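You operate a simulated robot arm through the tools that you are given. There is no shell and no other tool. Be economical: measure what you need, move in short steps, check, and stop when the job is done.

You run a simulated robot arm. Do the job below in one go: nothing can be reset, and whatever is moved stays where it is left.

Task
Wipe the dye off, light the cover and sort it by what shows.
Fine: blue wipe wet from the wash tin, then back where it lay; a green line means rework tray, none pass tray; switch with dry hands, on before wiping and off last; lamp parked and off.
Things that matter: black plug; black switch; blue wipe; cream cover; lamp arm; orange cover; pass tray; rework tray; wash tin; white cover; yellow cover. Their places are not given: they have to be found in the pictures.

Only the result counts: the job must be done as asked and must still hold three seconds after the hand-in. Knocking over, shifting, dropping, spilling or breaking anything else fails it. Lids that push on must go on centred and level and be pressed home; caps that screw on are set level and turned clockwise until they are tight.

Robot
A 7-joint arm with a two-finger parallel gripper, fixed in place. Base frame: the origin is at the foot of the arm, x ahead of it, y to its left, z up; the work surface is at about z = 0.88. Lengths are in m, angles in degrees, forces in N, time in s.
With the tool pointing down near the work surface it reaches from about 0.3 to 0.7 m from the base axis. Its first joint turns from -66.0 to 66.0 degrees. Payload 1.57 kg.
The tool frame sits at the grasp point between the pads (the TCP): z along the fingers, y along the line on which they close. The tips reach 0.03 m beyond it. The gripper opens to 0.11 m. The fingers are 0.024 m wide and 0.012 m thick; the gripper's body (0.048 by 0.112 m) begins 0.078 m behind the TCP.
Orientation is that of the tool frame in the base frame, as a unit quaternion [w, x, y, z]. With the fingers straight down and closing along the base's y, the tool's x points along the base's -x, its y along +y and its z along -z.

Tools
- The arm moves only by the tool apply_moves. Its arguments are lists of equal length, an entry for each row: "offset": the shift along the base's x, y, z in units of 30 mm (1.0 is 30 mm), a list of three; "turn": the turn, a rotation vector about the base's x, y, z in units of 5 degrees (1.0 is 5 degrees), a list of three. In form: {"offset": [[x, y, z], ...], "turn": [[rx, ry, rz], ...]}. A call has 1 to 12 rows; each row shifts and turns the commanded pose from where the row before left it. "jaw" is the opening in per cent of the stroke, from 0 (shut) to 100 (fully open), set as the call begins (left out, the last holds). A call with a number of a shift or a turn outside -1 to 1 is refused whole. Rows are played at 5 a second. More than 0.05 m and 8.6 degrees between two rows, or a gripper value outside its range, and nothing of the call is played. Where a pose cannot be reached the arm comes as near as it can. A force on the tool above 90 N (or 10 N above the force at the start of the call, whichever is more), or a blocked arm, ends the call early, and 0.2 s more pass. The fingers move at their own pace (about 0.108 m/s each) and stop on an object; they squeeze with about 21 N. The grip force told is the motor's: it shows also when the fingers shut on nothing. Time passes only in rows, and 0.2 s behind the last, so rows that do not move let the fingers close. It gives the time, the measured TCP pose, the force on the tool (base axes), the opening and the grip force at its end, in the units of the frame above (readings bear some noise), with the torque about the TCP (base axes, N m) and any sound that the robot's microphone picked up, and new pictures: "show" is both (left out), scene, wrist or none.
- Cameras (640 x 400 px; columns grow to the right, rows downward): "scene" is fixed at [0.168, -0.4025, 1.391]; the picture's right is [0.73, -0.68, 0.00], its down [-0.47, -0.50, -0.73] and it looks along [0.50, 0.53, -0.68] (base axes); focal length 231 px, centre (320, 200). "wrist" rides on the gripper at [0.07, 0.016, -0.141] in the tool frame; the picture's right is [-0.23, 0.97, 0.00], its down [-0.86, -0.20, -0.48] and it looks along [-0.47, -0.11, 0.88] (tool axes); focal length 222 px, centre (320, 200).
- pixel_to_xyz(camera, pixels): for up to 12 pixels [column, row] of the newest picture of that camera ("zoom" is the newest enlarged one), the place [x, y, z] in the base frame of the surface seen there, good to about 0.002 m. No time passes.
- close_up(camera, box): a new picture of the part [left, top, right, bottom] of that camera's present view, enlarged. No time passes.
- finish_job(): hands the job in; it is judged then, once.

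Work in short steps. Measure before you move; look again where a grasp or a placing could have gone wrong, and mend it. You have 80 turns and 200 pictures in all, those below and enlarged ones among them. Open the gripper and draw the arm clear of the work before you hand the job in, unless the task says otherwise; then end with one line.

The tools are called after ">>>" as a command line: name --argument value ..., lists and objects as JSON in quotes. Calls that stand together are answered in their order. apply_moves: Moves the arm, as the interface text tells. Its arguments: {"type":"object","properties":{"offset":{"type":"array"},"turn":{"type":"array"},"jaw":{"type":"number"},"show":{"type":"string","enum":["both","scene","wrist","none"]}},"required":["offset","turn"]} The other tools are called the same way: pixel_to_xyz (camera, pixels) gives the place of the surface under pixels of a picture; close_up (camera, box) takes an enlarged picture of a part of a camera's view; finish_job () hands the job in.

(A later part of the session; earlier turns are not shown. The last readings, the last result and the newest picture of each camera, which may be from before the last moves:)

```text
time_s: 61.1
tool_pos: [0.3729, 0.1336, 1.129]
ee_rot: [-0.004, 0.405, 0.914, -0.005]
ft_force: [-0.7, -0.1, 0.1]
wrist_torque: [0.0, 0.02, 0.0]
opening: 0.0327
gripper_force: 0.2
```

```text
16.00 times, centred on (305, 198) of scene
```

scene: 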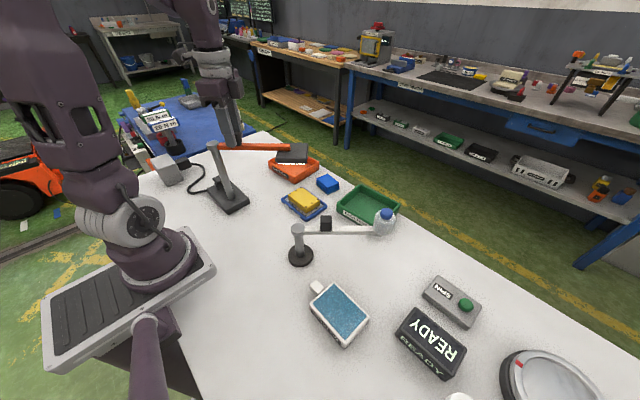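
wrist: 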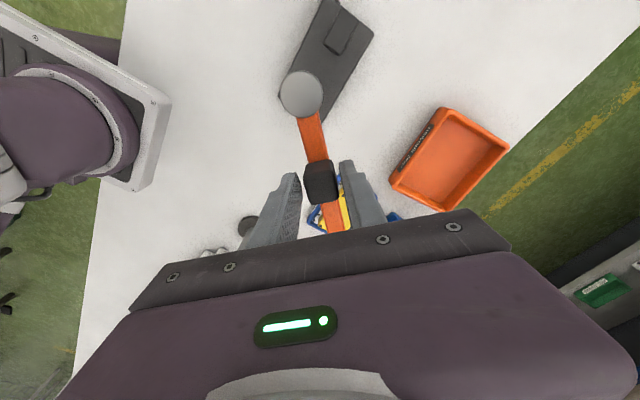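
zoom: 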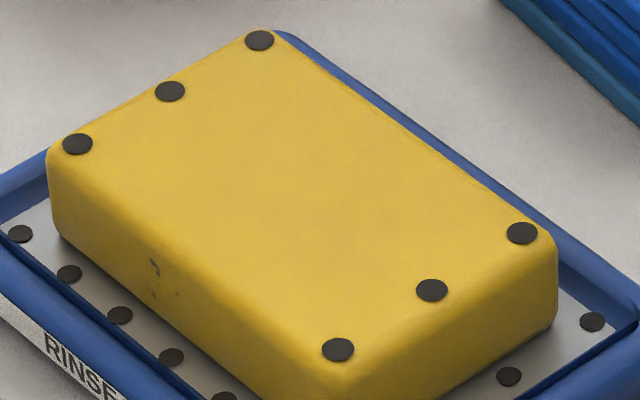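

No green line at any angle with the lamp lit at its working stop: the cover passes. I swing the lamp back: first to 0°, then to the parked angle.

>>> apply_moves --offset '[[0.03, 0.093, 0], [0.1212, 0.1323, 0], [0.1092, 0.1423, 0], [0.0964, 0.1513, 0], [0.0828, 0.1591, 0], [0.0687, 0.1657, 0], [0.0539, 0.1711, 0], [0.0388, 0.1751, 0], [0.0234, 0.1779, 0], [0.0078, 0.1792, 0]]' --turn '[[0, 0, 0.5], [0, 0, 1], [0, 0, 1], [0, 0, 1], [0, 0, 1], [0, 0, 1], [0, 0, 1], [0, 0, 1], [0, 0, 1], [0, 0, 1]]' --show "none"

>>> apply_moves --offset '[[-0.0078, 0.1792, 0], [-0.0234, 0.1779, 0], [-0.0388, 0.1751, 0], [-0.0539, 0.1711, 0], [-0.0687, 0.1657, 0], [-0.0828, 0.1591, 0], [-0.0964, 0.1513, 0], [-0.1092, 0.1423, 0], [-0.1212, 0.1323, 0], [0, 0, 0]]' --turn '[[0, 0, 1], [0, 0, 1], [0, 0, 1], [0, 0, 1], [0, 0, 1], [0, 0, 1], [0, 0, 1], [0, 0, 1], [0, 0, 1], [0, 0, 0]]'

>>> pixel_to_xyz --camera "scene" --pixels '[[235, 115], [248, 113], [232, 119]]'

```text
time_s: 63.3
tool_pos: [0.3906, 0.1801, 1.1288]
ee_rot: [-0.002, 0.003, 1.0, -0.006]
ft_force: [0.5, -0.8, -0.3]
wrist_torque: [0.03, 0.02, 0.0]
opening: 0.0333
gripper_force: 0.2
```

```text
time_s: 65.5
tool_pos: [0.3722, 0.2228, 1.1292]
ee_rot: [0.0, -0.381, 0.925, -0.005]
ft_force: [1.0, -0.5, 0.0]
wrist_torque: [-0.01, 0.01, -0.01]
opening: 0.0329
gripper_force: 0.0
```

scene: 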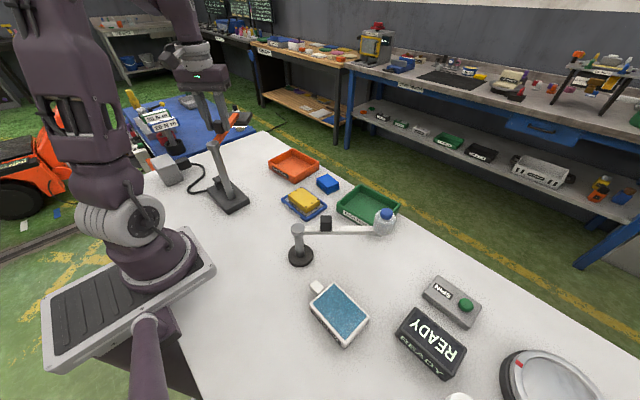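
wrist: 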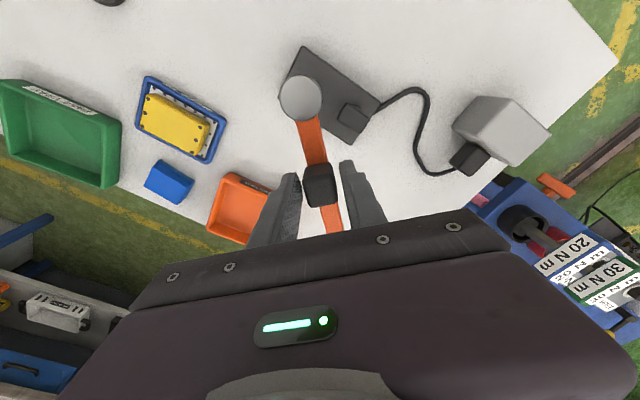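

```text
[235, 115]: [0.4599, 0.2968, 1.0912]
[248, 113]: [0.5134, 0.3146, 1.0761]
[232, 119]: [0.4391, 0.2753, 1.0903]
```

The arm is back where it was. I open, rise, and compare the parked lamp; I also measure the pass tray.

>>> apply_moves --offset '[[0, 0, 0], [0, 0, 0], [0, 0, 0.5], [0, 0, 1], [0, 0, 1], [0, 0, 0.3]]' --turn '[[0, 0, 0], [0, 0, 0], [0, 0, 0], [0, 0, 0], [0, 0, 0], [0, 0, 0]]' --jaw 60

>>> close_up --camera "scene" --box '[200, 95, 264, 155]'

>>> close_up --camera "scene" --box '[325, 170, 410, 240]'

>>> pixel_to_xyz --camera "zoom" --pixels '[[250, 75], [120, 190], [460, 170], [370, 270], [290, 180], [240, 100], [140, 180], [210, 250], [90, 180], [250, 50]]'

```text
time_s: 66.9
tool_pos: [0.3732, 0.2228, 1.213]
ee_rot: [0.001, -0.379, 0.925, -0.006]
ft_force: [-0.3, 0.4, 0.6]
wrist_torque: [0.01, -0.01, -0.02]
opening: 0.0662
gripper_force: 0.1
```

scene: 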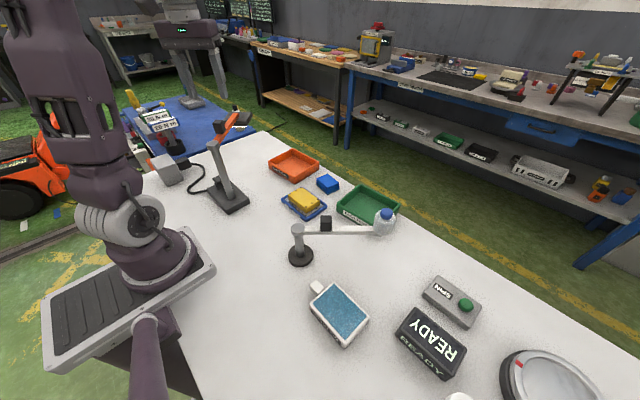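
wrist: 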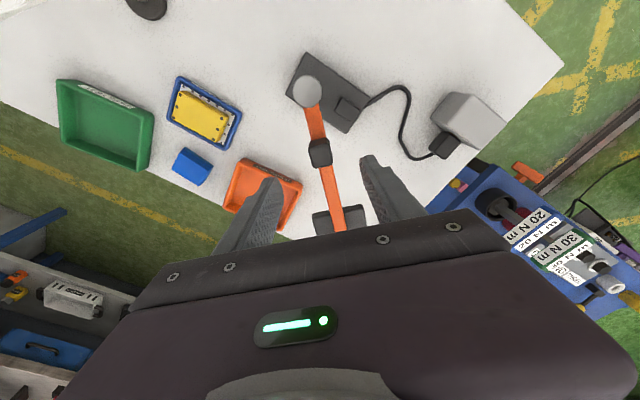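

```text
6.67 times, centred on (232, 125) of scene
```

zoom: 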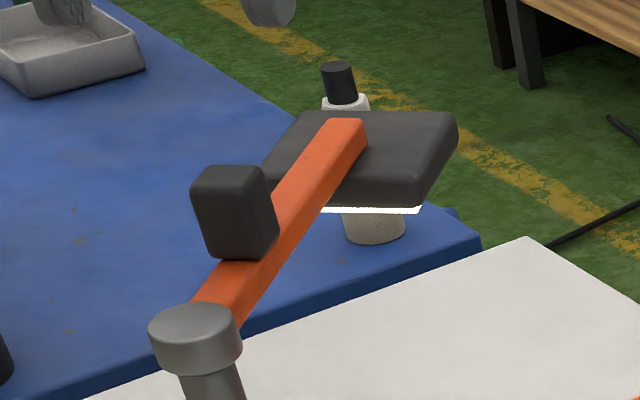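

```text
5.71 times, centred on (368, 205) of scene
```

zoom: 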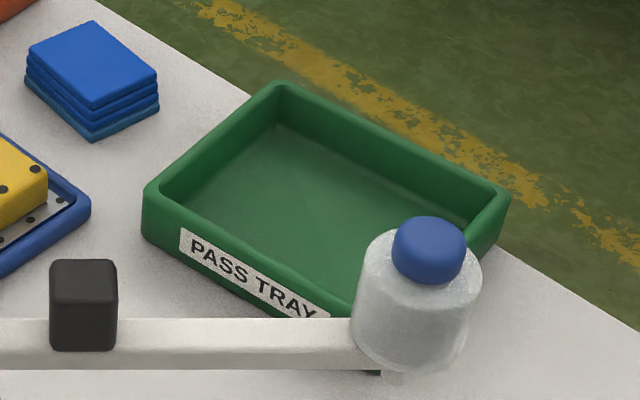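

```text
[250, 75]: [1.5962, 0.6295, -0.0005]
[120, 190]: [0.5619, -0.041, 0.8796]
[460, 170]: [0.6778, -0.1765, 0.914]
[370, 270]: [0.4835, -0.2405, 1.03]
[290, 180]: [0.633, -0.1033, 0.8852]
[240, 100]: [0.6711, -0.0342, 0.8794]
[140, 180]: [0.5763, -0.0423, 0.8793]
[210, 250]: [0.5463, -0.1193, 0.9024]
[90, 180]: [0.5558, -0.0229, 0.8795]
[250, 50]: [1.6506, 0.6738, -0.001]
```

>>> pixel_to_xyz --camera "zoom" --pixels '[[153, 187], [278, 86], [500, 192], [270, 140], [190, 205], [300, 260], [350, 215], [180, 215], [425, 205], [445, 100], [300, 285], [470, 235]]'

>>> pixel_to_xyz --camera "wrist" --pixels '[[62, 82], [152, 118], [60, 138], [135, 168], [105, 120], [80, 100], [130, 150], [65, 130], [140, 120]]'

```text
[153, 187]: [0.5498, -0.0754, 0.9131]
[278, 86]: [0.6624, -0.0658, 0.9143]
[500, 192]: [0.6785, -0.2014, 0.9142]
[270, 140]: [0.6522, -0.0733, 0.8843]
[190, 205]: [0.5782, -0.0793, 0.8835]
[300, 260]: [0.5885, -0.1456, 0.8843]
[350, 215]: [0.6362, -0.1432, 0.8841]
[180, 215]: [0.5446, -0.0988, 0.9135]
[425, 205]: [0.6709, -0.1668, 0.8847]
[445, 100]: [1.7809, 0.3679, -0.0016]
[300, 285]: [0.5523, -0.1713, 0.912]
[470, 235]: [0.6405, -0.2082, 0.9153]
```

```text
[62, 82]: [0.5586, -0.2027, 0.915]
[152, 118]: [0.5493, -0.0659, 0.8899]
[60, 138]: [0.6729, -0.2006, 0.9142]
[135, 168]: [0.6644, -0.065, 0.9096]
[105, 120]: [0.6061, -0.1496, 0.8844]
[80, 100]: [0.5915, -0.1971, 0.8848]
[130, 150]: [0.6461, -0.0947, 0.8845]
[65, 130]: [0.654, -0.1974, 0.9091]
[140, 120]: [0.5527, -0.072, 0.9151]
```

Lamp parked exactly as before. Pass tray: centre ≈(0.612,−0.136), inner ~115×120 mm. I'll grip the cover across its 52 mm width (closing along x); I move over it turning the tool to yaw −88°.

>>> apply_moves --offset '[[0.326, -0.578, 0], [0.326, -0.578, 0], [0.326, -0.578, 0], [0.326, -0.578, 0], [0.326, -0.578, 0], [0.326, -0.578, 0], [0.326, -0.578, 0], [0.326, -0.578, 0], [0.326, -0.578, 0], [0.326, -0.578, 0], [0.326, -0.578, 0], [0.326, -0.578, 0]]' --turn '[[0, 0, -1], [0, 0, -1], [0, 0, -1], [0, 0, -1], [0, 0, -1], [0, 0, -1], [0, 0, -1], [0, 0, -1], [0, 0, -1], [0, 0, -1], [0, 0, -1], [0, 0, -1]]' --show "none" --jaw 100

>>> apply_moves --offset '[[0, 0, -0.5], [0, 0, -0.5], [0, 0, -0.5], [0, 0, -0.5], [0, 0, -0.5], [0, 0, -0.5], [0, 0, -0.5], [0, 0, -0.5], [0, 0, -0.5], [0, 0, -0.5], [0, 0, -0.5], [0, 0, -0.5]]' --turn '[[0, 0, -1], [0, 0, -1], [0, 0, -1], [0, 0, -1], [0, 0, -1], [0, 0, -1], [0, 0, -1], [0, 0, -1], [0, 0, -1], [0, 0, -1], [0, 0, -1], [0, 0, -1]]' --show "none"

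>>> apply_moves --offset '[[0, 0, 0], [0, 0, 0], [0, 0, 0]]' --turn '[[0, 0, -1], [0, 0, -1], [0, 0, -0.5]]'

```text
time_s: 69.5
tool_pos: [0.4894, 0.0171, 1.2131]
ee_rot: [-0.002, 0.135, 0.991, -0.005]
ft_force: [0.0, -0.7, -0.7]
wrist_torque: [0.01, -0.02, -0.03]
opening: 0.1101
gripper_force: 0.0
```

```text
time_s: 72.1
tool_pos: [0.4899, 0.015, 1.0325]
ee_rot: [-0.005, 0.612, 0.791, -0.004]
ft_force: [1.1, 0.6, 0.1]
wrist_torque: [-0.02, -0.03, 0.01]
opening: 0.11
gripper_force: 0.1
```

```text
time_s: 72.9
tool_pos: [0.4901, 0.0154, 1.0318]
ee_rot: [-0.005, 0.694, 0.72, -0.002]
ft_force: [-0.3, -0.6, 0.7]
wrist_torque: [-0.02, 0.04, 0.0]
opening: 0.1097
gripper_force: 0.1
```

scene: 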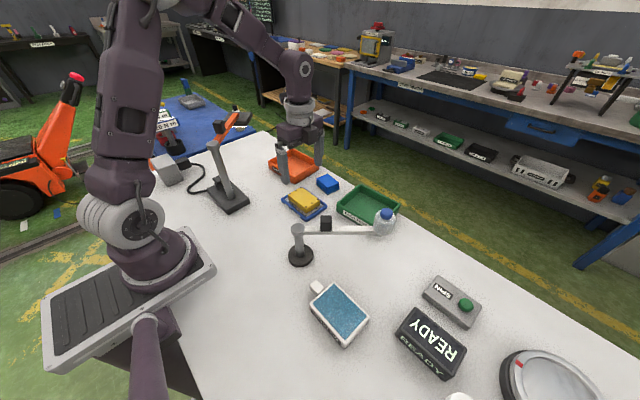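
wrist: 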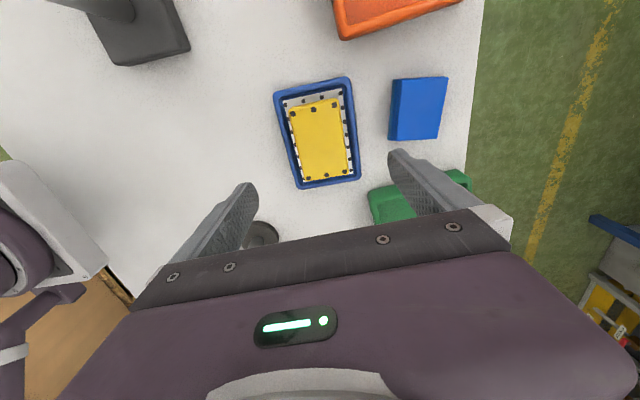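

I check the cover's edges from this view before descending.

>>> close_up --camera "wrist" --box '[264, 70, 376, 200]'

>>> pixel_to_xyz --camera "wrist" --pixels '[[292, 110], [300, 175], [341, 105], [351, 170], [320, 140], [313, 110], [326, 178]]'

```text
3.08 times, centred on (320, 135) of wrist
```

zoom: 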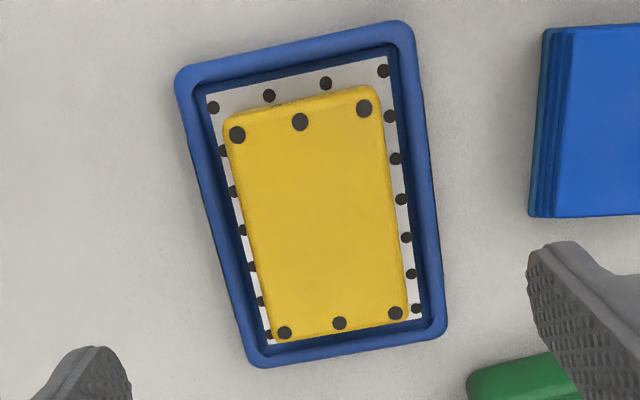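

```text
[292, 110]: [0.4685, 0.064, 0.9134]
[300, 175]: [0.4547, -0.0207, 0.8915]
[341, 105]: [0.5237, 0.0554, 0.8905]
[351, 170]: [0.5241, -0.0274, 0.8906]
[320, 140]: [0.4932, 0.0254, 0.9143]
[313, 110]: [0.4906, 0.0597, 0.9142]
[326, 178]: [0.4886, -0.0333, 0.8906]
```

>>> pixel_to_xyz --camera "zoom" --pixels '[[232, 150], [250, 230], [270, 320], [376, 130], [388, 220], [400, 300], [300, 108], [340, 328], [318, 215]]'

```text
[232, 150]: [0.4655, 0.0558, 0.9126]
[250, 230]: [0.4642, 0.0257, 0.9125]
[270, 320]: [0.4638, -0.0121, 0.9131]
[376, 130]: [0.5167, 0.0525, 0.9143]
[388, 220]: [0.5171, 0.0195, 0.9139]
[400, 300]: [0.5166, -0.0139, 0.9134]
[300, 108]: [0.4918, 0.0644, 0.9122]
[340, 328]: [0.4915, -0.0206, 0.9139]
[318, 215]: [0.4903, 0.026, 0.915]
```

Cover spans x 0.464–0.517, y −0.023–0.066 (centre ≈(0.4905,0.0215)). I align, descend with the tips staying above the rinse tray rim, and close.

>>> apply_moves --offset '[[0, 0.2, -0.5], [0, 0, -1], [0, 0, -1], [0, 0, -0.7], [0, 0, -0.28], [0, 0, 0]]' --turn '[[0, 0, -0.3], [0, 0, 0], [0, 0, 0], [0, 0, 0], [0, 0, 0], [0, 0, 0]]' --show "none"

>>> apply_moves --offset '[[0, 0, 0], [0, 0, 0], [0, 0, 0], [0, 0, 0]]' --turn '[[0, 0, 0], [0, 0, 0], [0, 0, 0], [0, 0, 0]]' --jaw 0

>>> close_up --camera "scene" --box '[265, 150, 345, 225]'

```text
time_s: 74.3
tool_pos: [0.49, 0.022, 0.9284]
ee_rot: [-0.005, 0.703, 0.711, -0.003]
ft_force: [0.0, 0.0, 0.5]
wrist_torque: [0.02, 0.01, 0.04]
opening: 0.1099
gripper_force: 0.1
```

```text
time_s: 75.3
tool_pos: [0.4894, 0.0224, 0.9289]
ee_rot: [-0.004, 0.703, 0.711, -0.003]
ft_force: [0.8, -0.8, 0.6]
wrist_torque: [-0.01, -0.07, 0.0]
opening: 0.0578
gripper_force: 21.5
```

scene: 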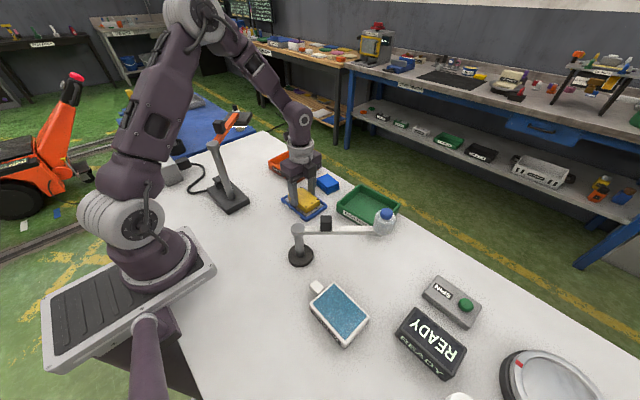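
wrist: 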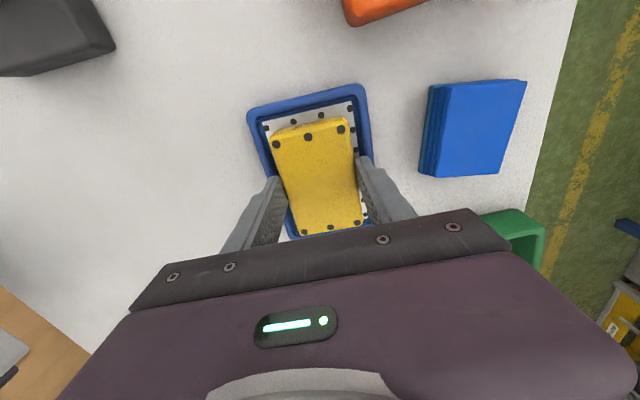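

```text
5.33 times, centred on (305, 188) of scene
```

zoom: 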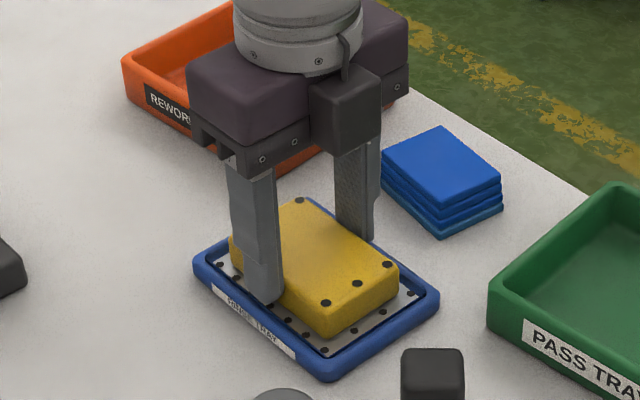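

Firm grip (0.058). I lift 90 mm, then carry to above the pass tray centre.

>>> apply_moves --offset '[[0, 0, 0.5], [0, 0, 1], [0, 0, 1], [0, 0, 0.8], [0.682, -0.88, 0], [0.682, -0.88, 0], [0.682, -0.88, 0], [0.682, -0.88, 0], [0.682, -0.88, 0], [0.682, -0.88, 0], [0, 0, 0]]' --turn '[[0, 0, 0], [0, 0, 0], [0, 0, 0], [0, 0, 0], [0, 0, 0.2], [0, 0, 0.2], [0, 0, 0.2], [0, 0, 0.2], [0, 0, 0.2], [0, 0, 0.1], [0, 0, 0]]'

>>> close_up --camera "scene" --box '[300, 130, 420, 240]'

```text
time_s: 77.7
tool_pos: [0.6138, -0.137, 1.0282]
ee_rot: [-0.004, 0.669, 0.744, -0.004]
ft_force: [0.0, 0.6, -3.2]
wrist_torque: [-0.02, 0.0, -0.03]
opening: 0.0575
gripper_force: 21.0
```

scene: 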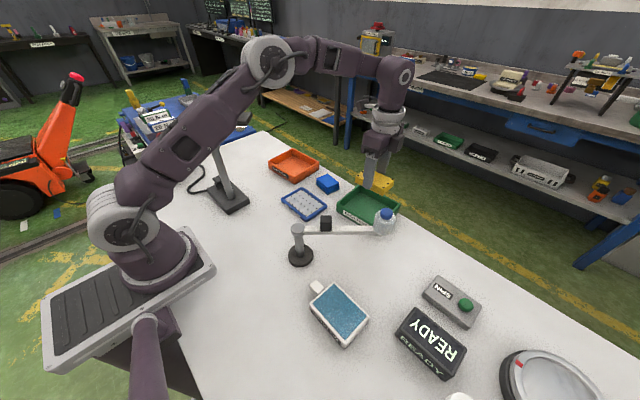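
wrist: 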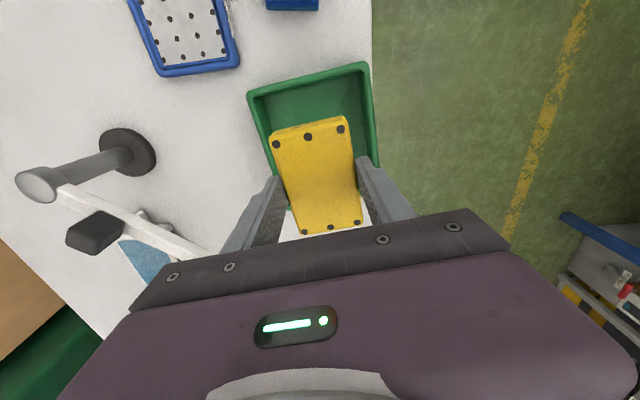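

```text
3.64 times, centred on (360, 185) of scene
```

zoom: 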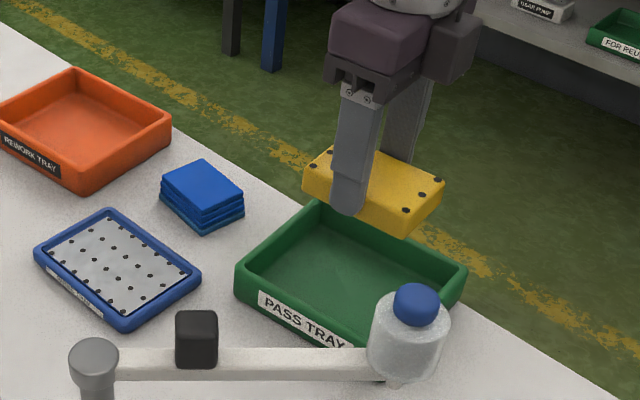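

Centred over the pass tray. I lower gradually to the floor.

>>> apply_moves --offset '[[0, 0, -1], [0, 0, -1], [0, 0, -0.9], [0, 0, -0.35], [0, 0, -0.1], [0, 0, -0.06], [0, 0, 0]]' --turn '[[0, 0, 0], [0, 0, 0], [0, 0, 0], [0, 0, 0], [0, 0, 0], [0, 0, 0], [0, 0, 0]]'

>>> close_up --camera "scene" --box '[320, 150, 420, 240]'

```text
time_s: 79.3
tool_pos: [0.6128, -0.1369, 0.9252]
ee_rot: [-0.006, 0.668, 0.744, -0.004]
ft_force: [0.0, 0.1, -3.0]
wrist_torque: [-0.01, 0.02, -0.02]
opening: 0.0577
gripper_force: 21.3
```

scene: 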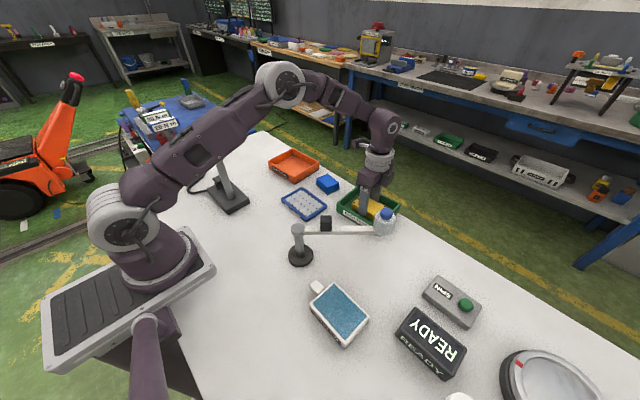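
wrist: 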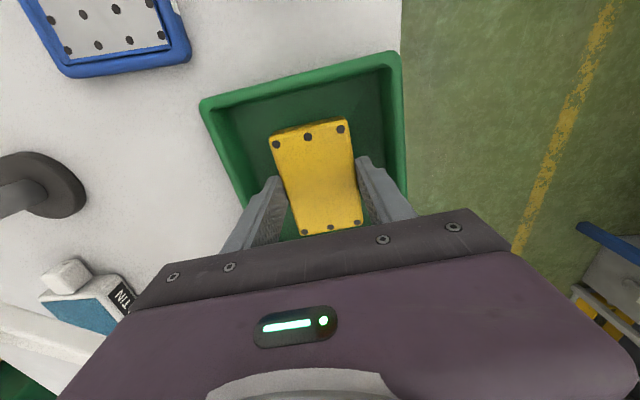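

```text
4.44 times, centred on (370, 195) of scene
```

zoom: 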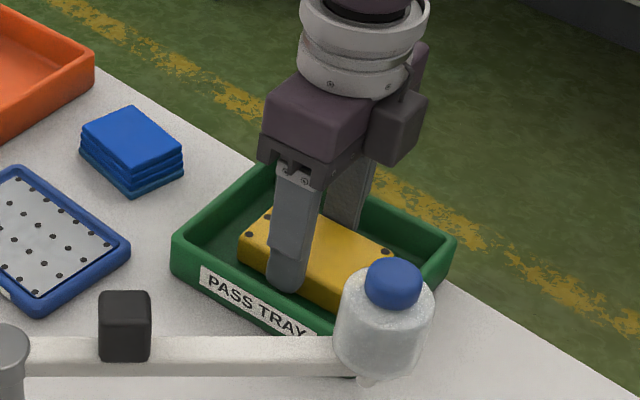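

Still carrying the weight (−3 N). Lower in 1 mm steps.

>>> apply_moves --offset '[[0, 0, -0.04], [0, 0, -0.04], [0, 0, 0]]' --turn '[[0, 0, 0], [0, 0, 0], [0, 0, 0]]' --show "none"

```text
time_s: 80.1
tool_pos: [0.6132, -0.1366, 0.9231]
ee_rot: [-0.004, 0.669, 0.743, -0.003]
ft_force: [-3.1, 2.2, 10.3]
wrist_torque: [0.27, -0.27, 0.02]
opening: 0.0579
gripper_force: 21.2
```

Seated (10 N). I open to 68 % (staying inside the tray walls) and rise.

>>> apply_moves --offset '[[0, 0, 0], [0, 0, 0], [0, 0, 0.3], [0, 0, 1], [0, 0, 1], [0, 0, 1], [-0.3, 0.3, 1]]' --turn '[[0, 0, 0], [0, 0, 0], [0, 0, 0], [0, 0, 0], [0, 0, 0], [0, 0, 0], [0, 0, 0]]' --jaw 68

>>> close_up --camera "scene" --box '[320, 160, 420, 240]'

```text
time_s: 81.7
tool_pos: [0.6043, -0.1293, 1.0522]
ee_rot: [-0.004, 0.669, 0.743, -0.003]
ft_force: [0.1, -0.3, 0.1]
wrist_torque: [0.05, 0.03, 0.0]
opening: 0.0748
gripper_force: 0.0
```

scene: 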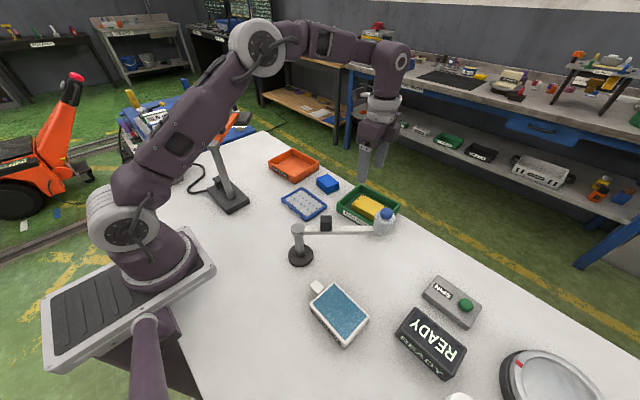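
wrist: 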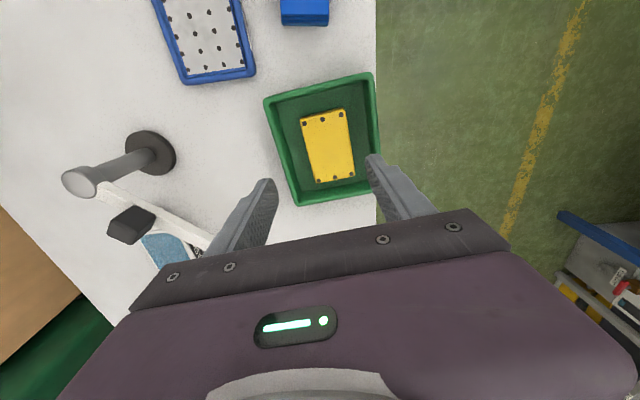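

```text
5.00 times, centred on (370, 200) of scene
```

zoom: 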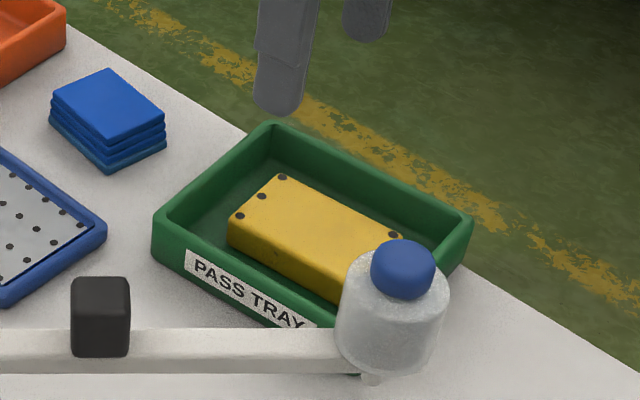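

The cover rests flat in the pass tray. Last: the switch, with dry empty fingers. I move back over towards the lamp base, jaws shut, turning upright-yaw 0 then tilting 32°.

>>> apply_moves --offset '[[-0.845, 0.99, 0.75], [-0.845, 0.99, 0.75], [-0.845, 0.99, 0.75], [-0.845, 0.99, 0.75], [-0.845, 0.99, 0.75], [-0.845, 0.99, 0.75], [-0.845, 0.99, 0.75], [-0.845, 0.99, 0.75], [-0.845, 0.99, 0], [-0.845, 0.99, 0], [-0.845, 0.99, 0], [-0.845, 0.99, 0]]' --turn '[[0, 0, 1], [0, 0, 1], [0, 0, 1], [0, 0, 1], [0, 0, 1], [0, 0, 1], [0, 0, 1], [0, 0, 1], [0, 0, 1], [0, 0, 1], [0, 0, 1], [0, 0, 1]]' --jaw 0 --show "none"

>>> apply_moves --offset '[[0, 0, 0], [0, 0, 0], [0, 0, 0], [0, 0, 0], [0, 0, 0], [0, 0, 0], [0, 0, 0], [0, 0, 0], [0, 0, 0], [0, 0, 0], [0, 0, 0], [0, 0, 0]]' --turn '[[0, 0, 1], [0, 0, 1], [0, 0, 1], [0, 0, 1], [0, 0, 0.77], [0, -0.92, 0], [0, -0.92, 0], [0, -0.92, 0], [0, -0.92, 0], [0, -0.92, 0], [0, -0.9, 0], [0, -0.9, 0]]'

>>> close_up --camera "wrist" --box '[230, 40, 380, 140]'

```text
time_s: 84.3
tool_pos: [0.3007, 0.2305, 1.2317]
ee_rot: [-0.003, 0.207, 0.978, -0.005]
ft_force: [-0.9, 0.1, -0.1]
wrist_torque: [-0.02, 0.0, 0.0]
opening: 0.0002
gripper_force: 21.0
```

```text
time_s: 86.9
tool_pos: [0.3014, 0.2287, 1.2317]
ee_rot: [0.275, 0.002, 0.961, -0.005]
ft_force: [-0.2, 0.5, 0.9]
wrist_torque: [-0.02, -0.01, -0.01]
opening: 0.0
gripper_force: 21.4
```

scene: 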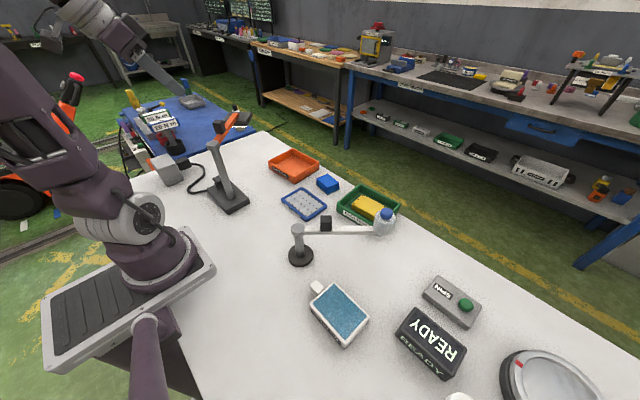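
wrist: 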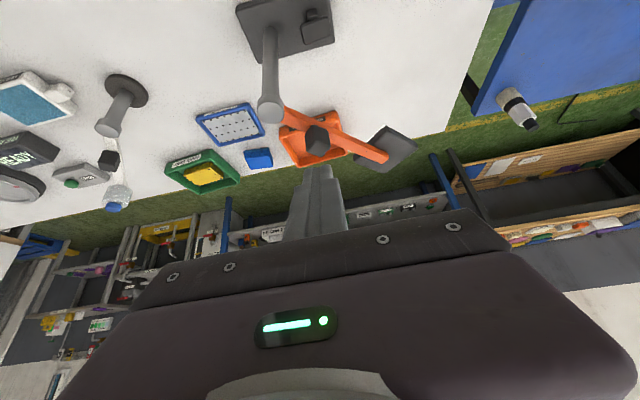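

```text
4.00 times, centred on (305, 90) of wrist
```

zoom: 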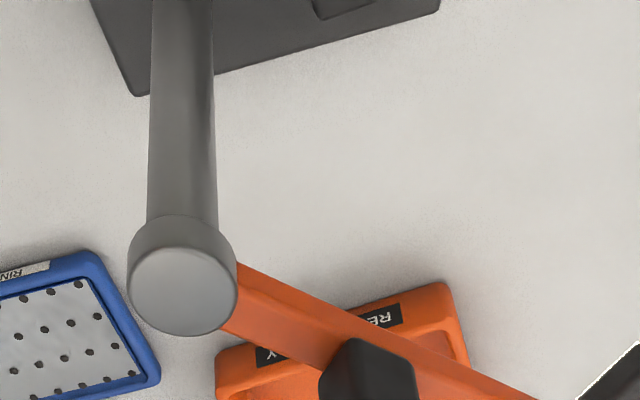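

I measure the paddle's present tilt at wrist (315,28).

>>> close_up --camera "wrist" --box '[285, 0, 345, 50]'

>>> pixel_to_xyz --camera "wrist" --pixels '[[305, 28], [310, 30], [318, 27], [327, 24], [305, 35], [330, 32], [318, 36]]'

```text
8.00 times, centred on (315, 25) of wrist
```

zoom: 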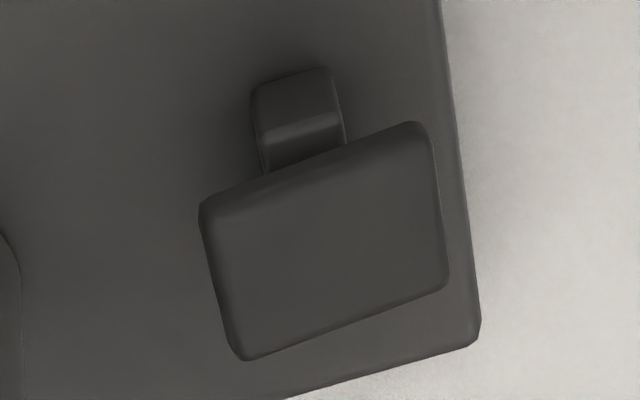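

```text
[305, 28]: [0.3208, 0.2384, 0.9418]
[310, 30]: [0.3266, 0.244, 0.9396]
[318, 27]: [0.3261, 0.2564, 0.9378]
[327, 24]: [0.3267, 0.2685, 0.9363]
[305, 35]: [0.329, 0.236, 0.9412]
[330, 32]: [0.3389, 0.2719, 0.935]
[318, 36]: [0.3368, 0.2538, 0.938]
```

The −y end is now raised (z 0.942), so pressing it switches off. I descend clear of the lamp arm, then shift forward to above y≈0.232.

>>> apply_moves --offset '[[0, 0.11, -1], [0, 0, -1], [0, 0, -1], [0, 0, -1], [0, 0, -1], [0, 0, -1], [0, 0, -1], [0, 0, -0.7], [0.3, 0, -0.2], [0.3, 0, -0.1], [0, 0, 0]]' --turn '[[0, 0, 0], [0, 0, 0], [0, 0, 0], [0, 0, 0], [0, 0, 0], [0, 0, 0], [0, 0, 0], [0, 0, 0], [0, 0, 0], [0, 0, 0], [0, 0, 0]]'

>>> close_up --camera "wrist" --box '[230, 80, 380, 200]'

```text
time_s: 89.3
tool_pos: [0.3181, 0.234, 1.0405]
ee_rot: [0.273, 0.002, 0.962, -0.006]
ft_force: [1.1, 0.5, -0.4]
wrist_torque: [-0.03, -0.02, -0.01]
opening: 0.0001
gripper_force: 21.1
out of reach, approached as far as the arm can: row 7, 8
```

scene: 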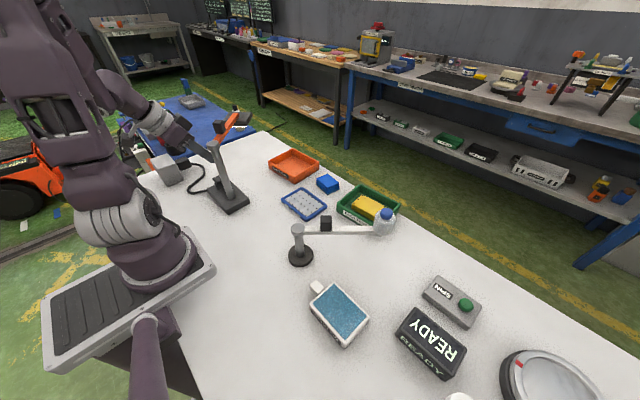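
wrist: 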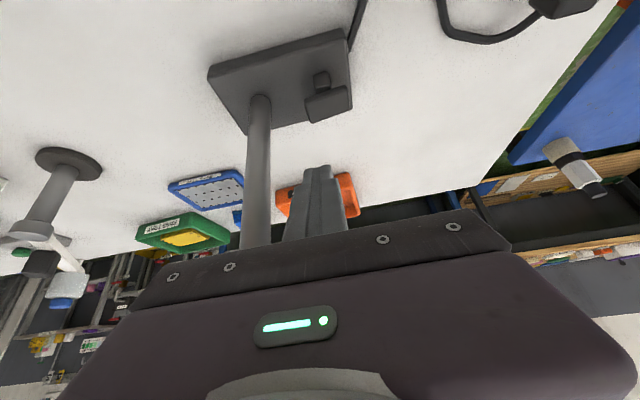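

```text
3.33 times, centred on (305, 140) of wrist
```

zoom: 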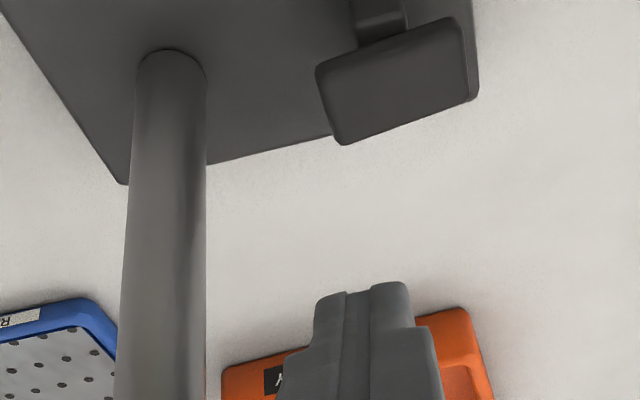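

Reach is limited at this tilt; I reduce the tilt by 5° while going down slowly (this pose was reachable before).

>>> apply_moves --offset '[[0, -0.03, 0], [0, 0, 0], [0.03, 0, -0.6], [0, 0, -0.6], [0, 0, -0.4], [0, 0, 0]]' --turn '[[0, 0.6, 0], [0, 0.5, 0], [0, 0, 0], [0, 0, 0], [0, 0, 0], [0, 0, 0]]'

>>> close_up --camera "wrist" --box '[230, 80, 380, 200]'

```text
time_s: 90.7
tool_pos: [0.3284, 0.238, 0.9979]
ee_rot: [0.227, 0.001, 0.974, -0.006]
ft_force: [-8.0, 1.7, 1.6]
wrist_torque: [-0.2, -0.61, -0.42]
opening: 0.0
gripper_force: 20.4
out of reach, approached as far as the arm can: row 4, 5
```

scene: 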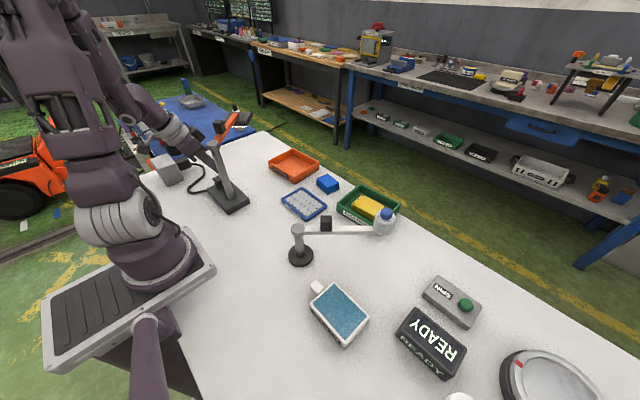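
wrist: 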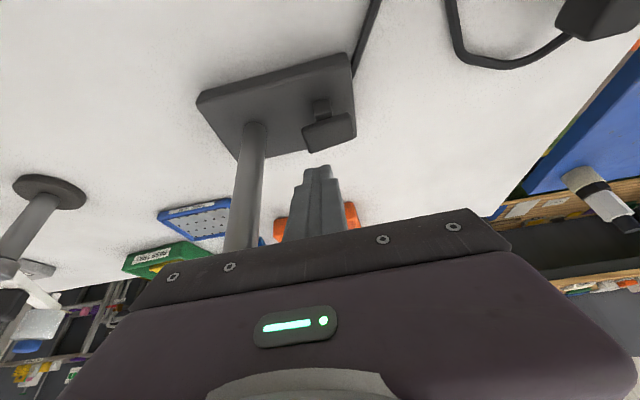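

```text
3.33 times, centred on (305, 140) of wrist
```

zoom: 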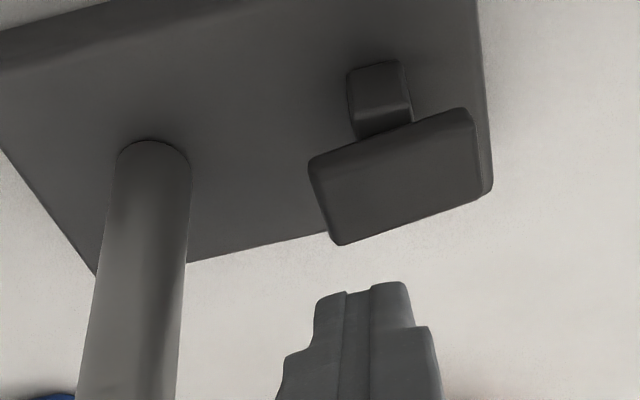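

The body leans on the column (−8 N in x). I back off in +y first, then up, and will use a sideways tilt (body leaning to +y, away from the column) instead.

>>> apply_moves --offset '[[0, 0.5, 0], [0, 0.6, 0], [-0.1, 0, 0.7], [0, 0, 1], [0, 0, 1], [0, 0, 1], [0, 0, 1], [0, 0, 1], [0, 0, 1], [0, 0, 1]]' --turn '[[0, 0, 0], [0, 0, 0], [0, 0, 0], [0, 0, 0], [0, 0, 0], [0, 0, 0], [0, 0, 0], [0, 0, 0], [0, 0, 0], [0, 0, 0]]' --show "none"

>>> apply_moves --offset '[[0, 0, 0], [0, 0, 0], [0, 0, 0], [0, 0, 0], [0, 0, 0], [0, 0, 0], [0, 0, 0], [0, 0, 0], [0, 0, 0], [0, 0, 0], [0, 0, 0], [0, 0, 0]]' --turn '[[0, 0.88, 0], [0, 0.88, 0], [0, 0.88, 0], [0, 0.88, 0], [0, 0.88, 0], [0, 0.86, 0], [-1, 0, 0], [-1, 0, 0], [-1, 0, 0], [-1, 0, 0], [-1, 0, 0], [-1, 0, 0]]'

>>> close_up --camera "scene" --box '[180, 100, 280, 220]'

```text
time_s: 92.9
tool_pos: [0.3248, 0.2694, 1.228]
ee_rot: [0.228, 0.002, 0.974, -0.005]
ft_force: [0.0, 0.2, -0.3]
wrist_torque: [-0.02, 0.02, 0.02]
opening: 0.0
gripper_force: 21.6
```

```text
time_s: 95.5
tool_pos: [0.3262, 0.2721, 1.2297]
ee_rot: [0.0, 0.0, 0.975, -0.223]
ft_force: [-0.2, -0.1, 0.4]
wrist_torque: [0.02, 0.02, 0.03]
opening: 0.0
gripper_force: 20.8
out of reach, approached as far as the arm can: row 12
```

scene: 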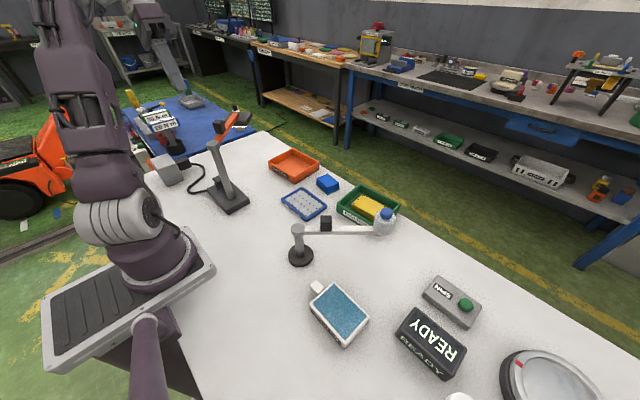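
wrist: 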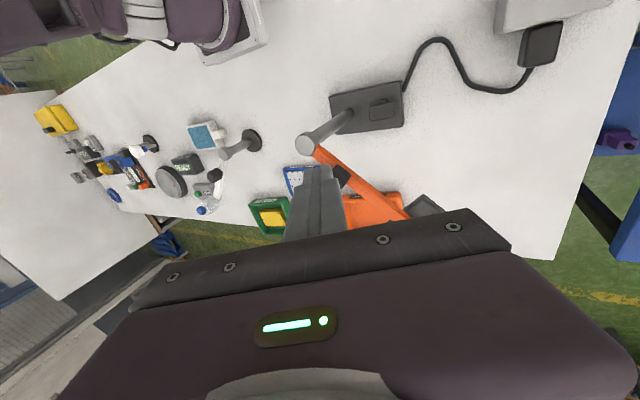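

```text
3.33 times, centred on (230, 160) of scene
```

zoom: 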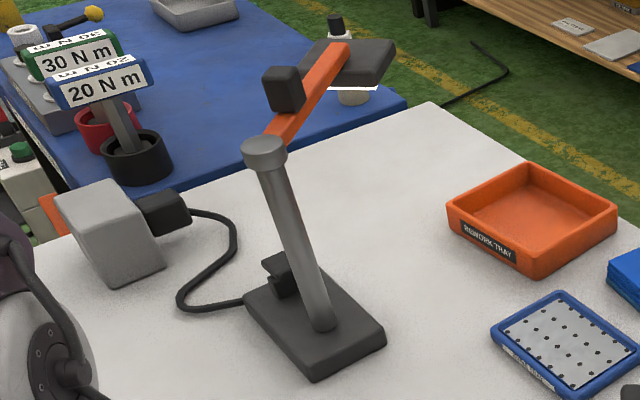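

Sideways tilt of 26° achieved, body clear of column. I descend at y≈0.275, a bit closer in x, and verify.

>>> apply_moves --offset '[[-0.17, 0.1, -0.5], [0, 0, -1], [0, 0, -1], [0, 0, -1], [0, 0, -1], [0, 0, -1], [0, 0, -1], [0, 0, -0.8], [0, 0, 0]]' --turn '[[0.6, 0, 0], [0, 0, 0], [0, 0, 0], [0, 0, 0], [0, 0, 0], [0, 0, 0], [0, 0, 0], [0, 0, 0], [0, 0, 0]]'

>>> close_up --camera "scene" --box '[150, 90, 270, 220]'

```text
time_s: 97.5
tool_pos: [0.3206, 0.2738, 1.0088]
ee_rot: [0.0, 0.0, 0.981, -0.196]
ft_force: [-0.1, 0.4, -0.3]
wrist_torque: [0.01, -0.01, 0.01]
opening: 0.0
gripper_force: 20.7
```

scene: 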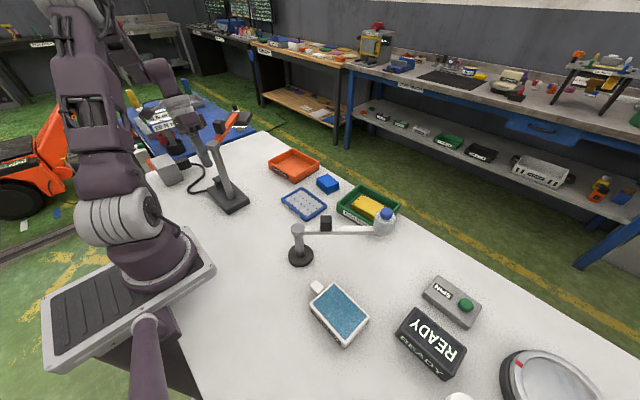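
wrist: 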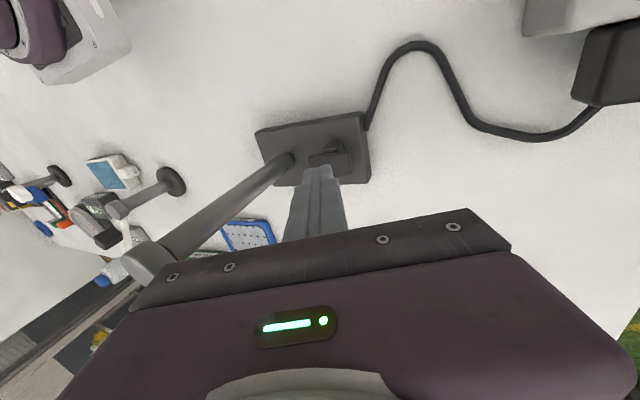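

```text
3.08 times, centred on (210, 155) of scene
```

zoom: 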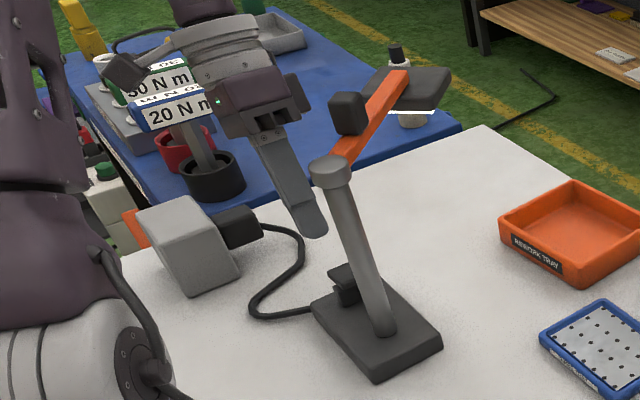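

Clear view; I move to y≈0.238 just above the raised end, slightly inward in x.

>>> apply_moves --offset '[[-0.13, -0.2, -0.4], [0, -0.4, -0.2], [0, -0.38, 0], [0, -0.2, 0], [0, 0, 0]]' --turn '[[0, 0, 0], [0, 0, 0], [0, 0, 0], [0, 0, 0], [0, 0, 0]]'

>>> close_up --camera "wrist" --box '[240, 90, 400, 200]'

>>> close_up --camera "scene" --box '[150, 90, 270, 220]'

```text
time_s: 98.7
tool_pos: [0.3161, 0.2386, 0.9916]
ee_rot: [0.0, 0.0, 0.98, -0.197]
ft_force: [0.1, -0.1, -0.3]
wrist_torque: [0.01, 0.02, 0.0]
opening: 0.0003
gripper_force: 21.3
```

scene: 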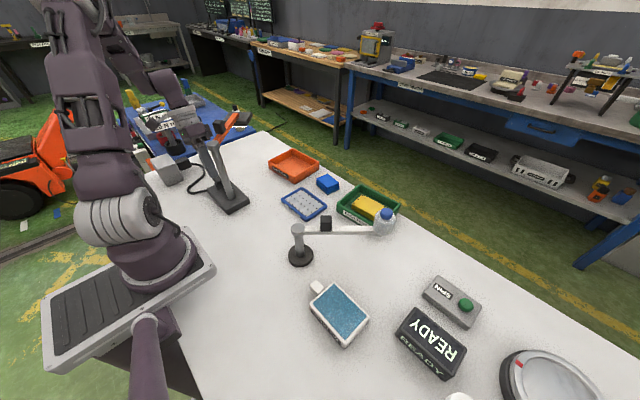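
wrist: 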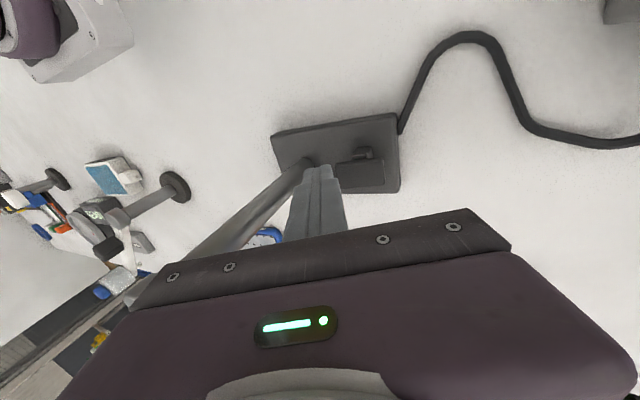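

```text
3.64 times, centred on (320, 145) of wrist
```

zoom: 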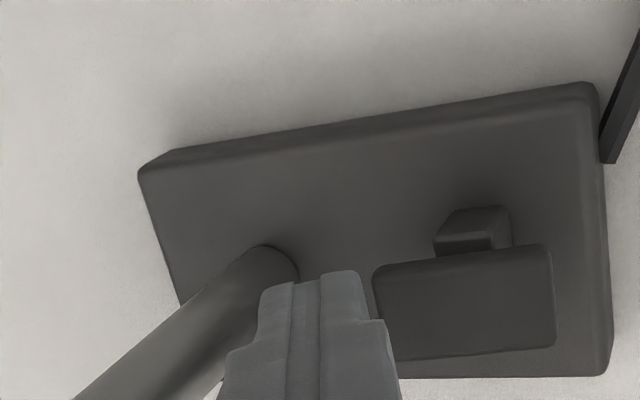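

```text
3.08 times, centred on (210, 155) of scene
```

zoom: 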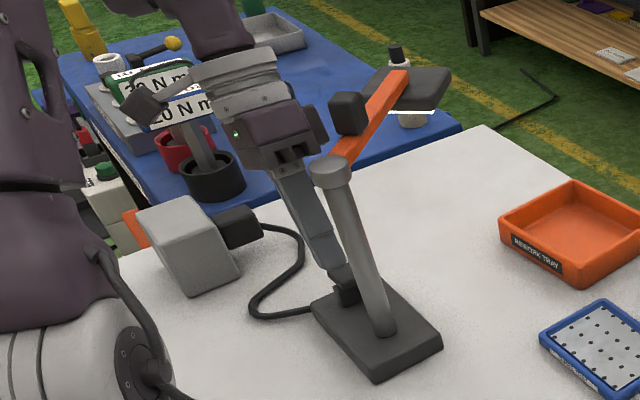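

Geometry gives the lower tip edge at y≈0.238 over the raised end. I press down in small steps.

>>> apply_moves --offset '[[0, 0.03, -0.4], [0, 0, -0.15], [0, 0, -0.1], [0, 0, -0.1], [0, 0, -0.06]]' --turn '[[0, 0, 0], [0, 0, 0], [0, 0, 0], [0, 0, 0], [0, 0, 0]]'

>>> close_up --camera "scene" --box '[180, 90, 280, 220]'

>>> close_up --camera "wrist" --box '[240, 90, 400, 200]'

```text
time_s: 99.9
tool_pos: [0.3157, 0.2394, 0.969]
ee_rot: [0.001, 0.0, 0.981, -0.196]
ft_force: [-2.8, 1.0, 18.4]
wrist_torque: [0.02, 0.08, -0.02]
opening: 0.0
gripper_force: 21.2
```

scene: 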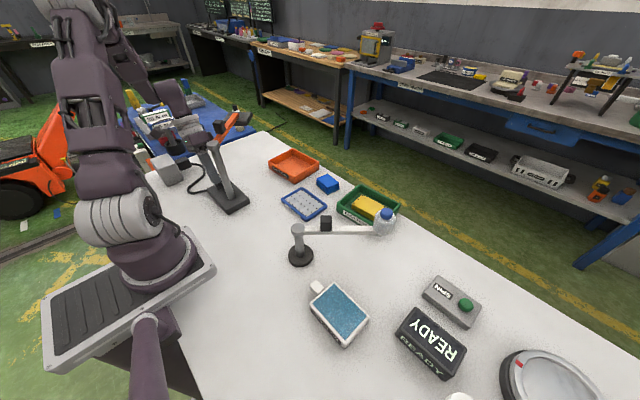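
wrist: 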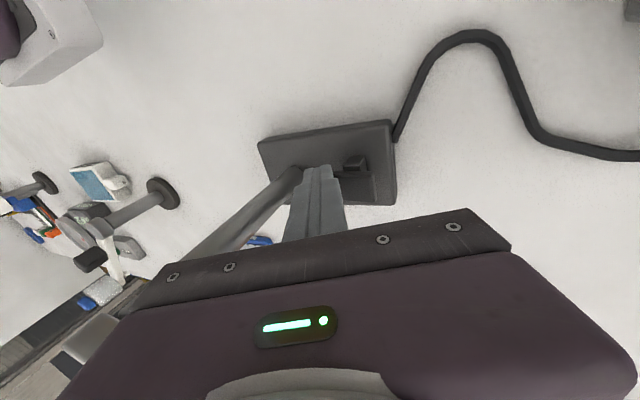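

```text
3.08 times, centred on (230, 155) of scene
```

zoom: 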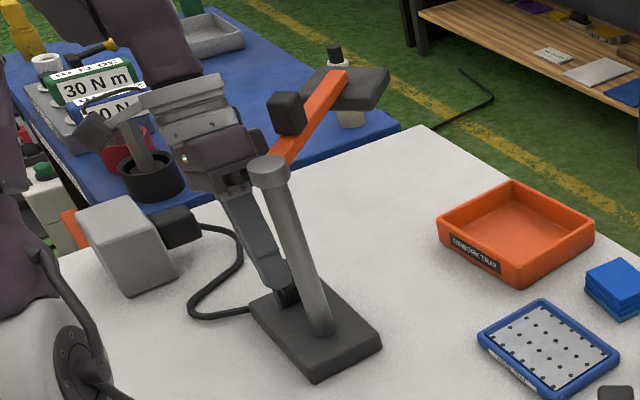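

```text
3.64 times, centred on (320, 145) of wrist
```

zoom: 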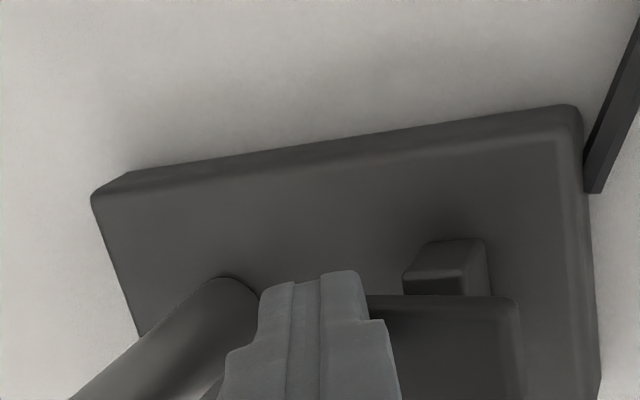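

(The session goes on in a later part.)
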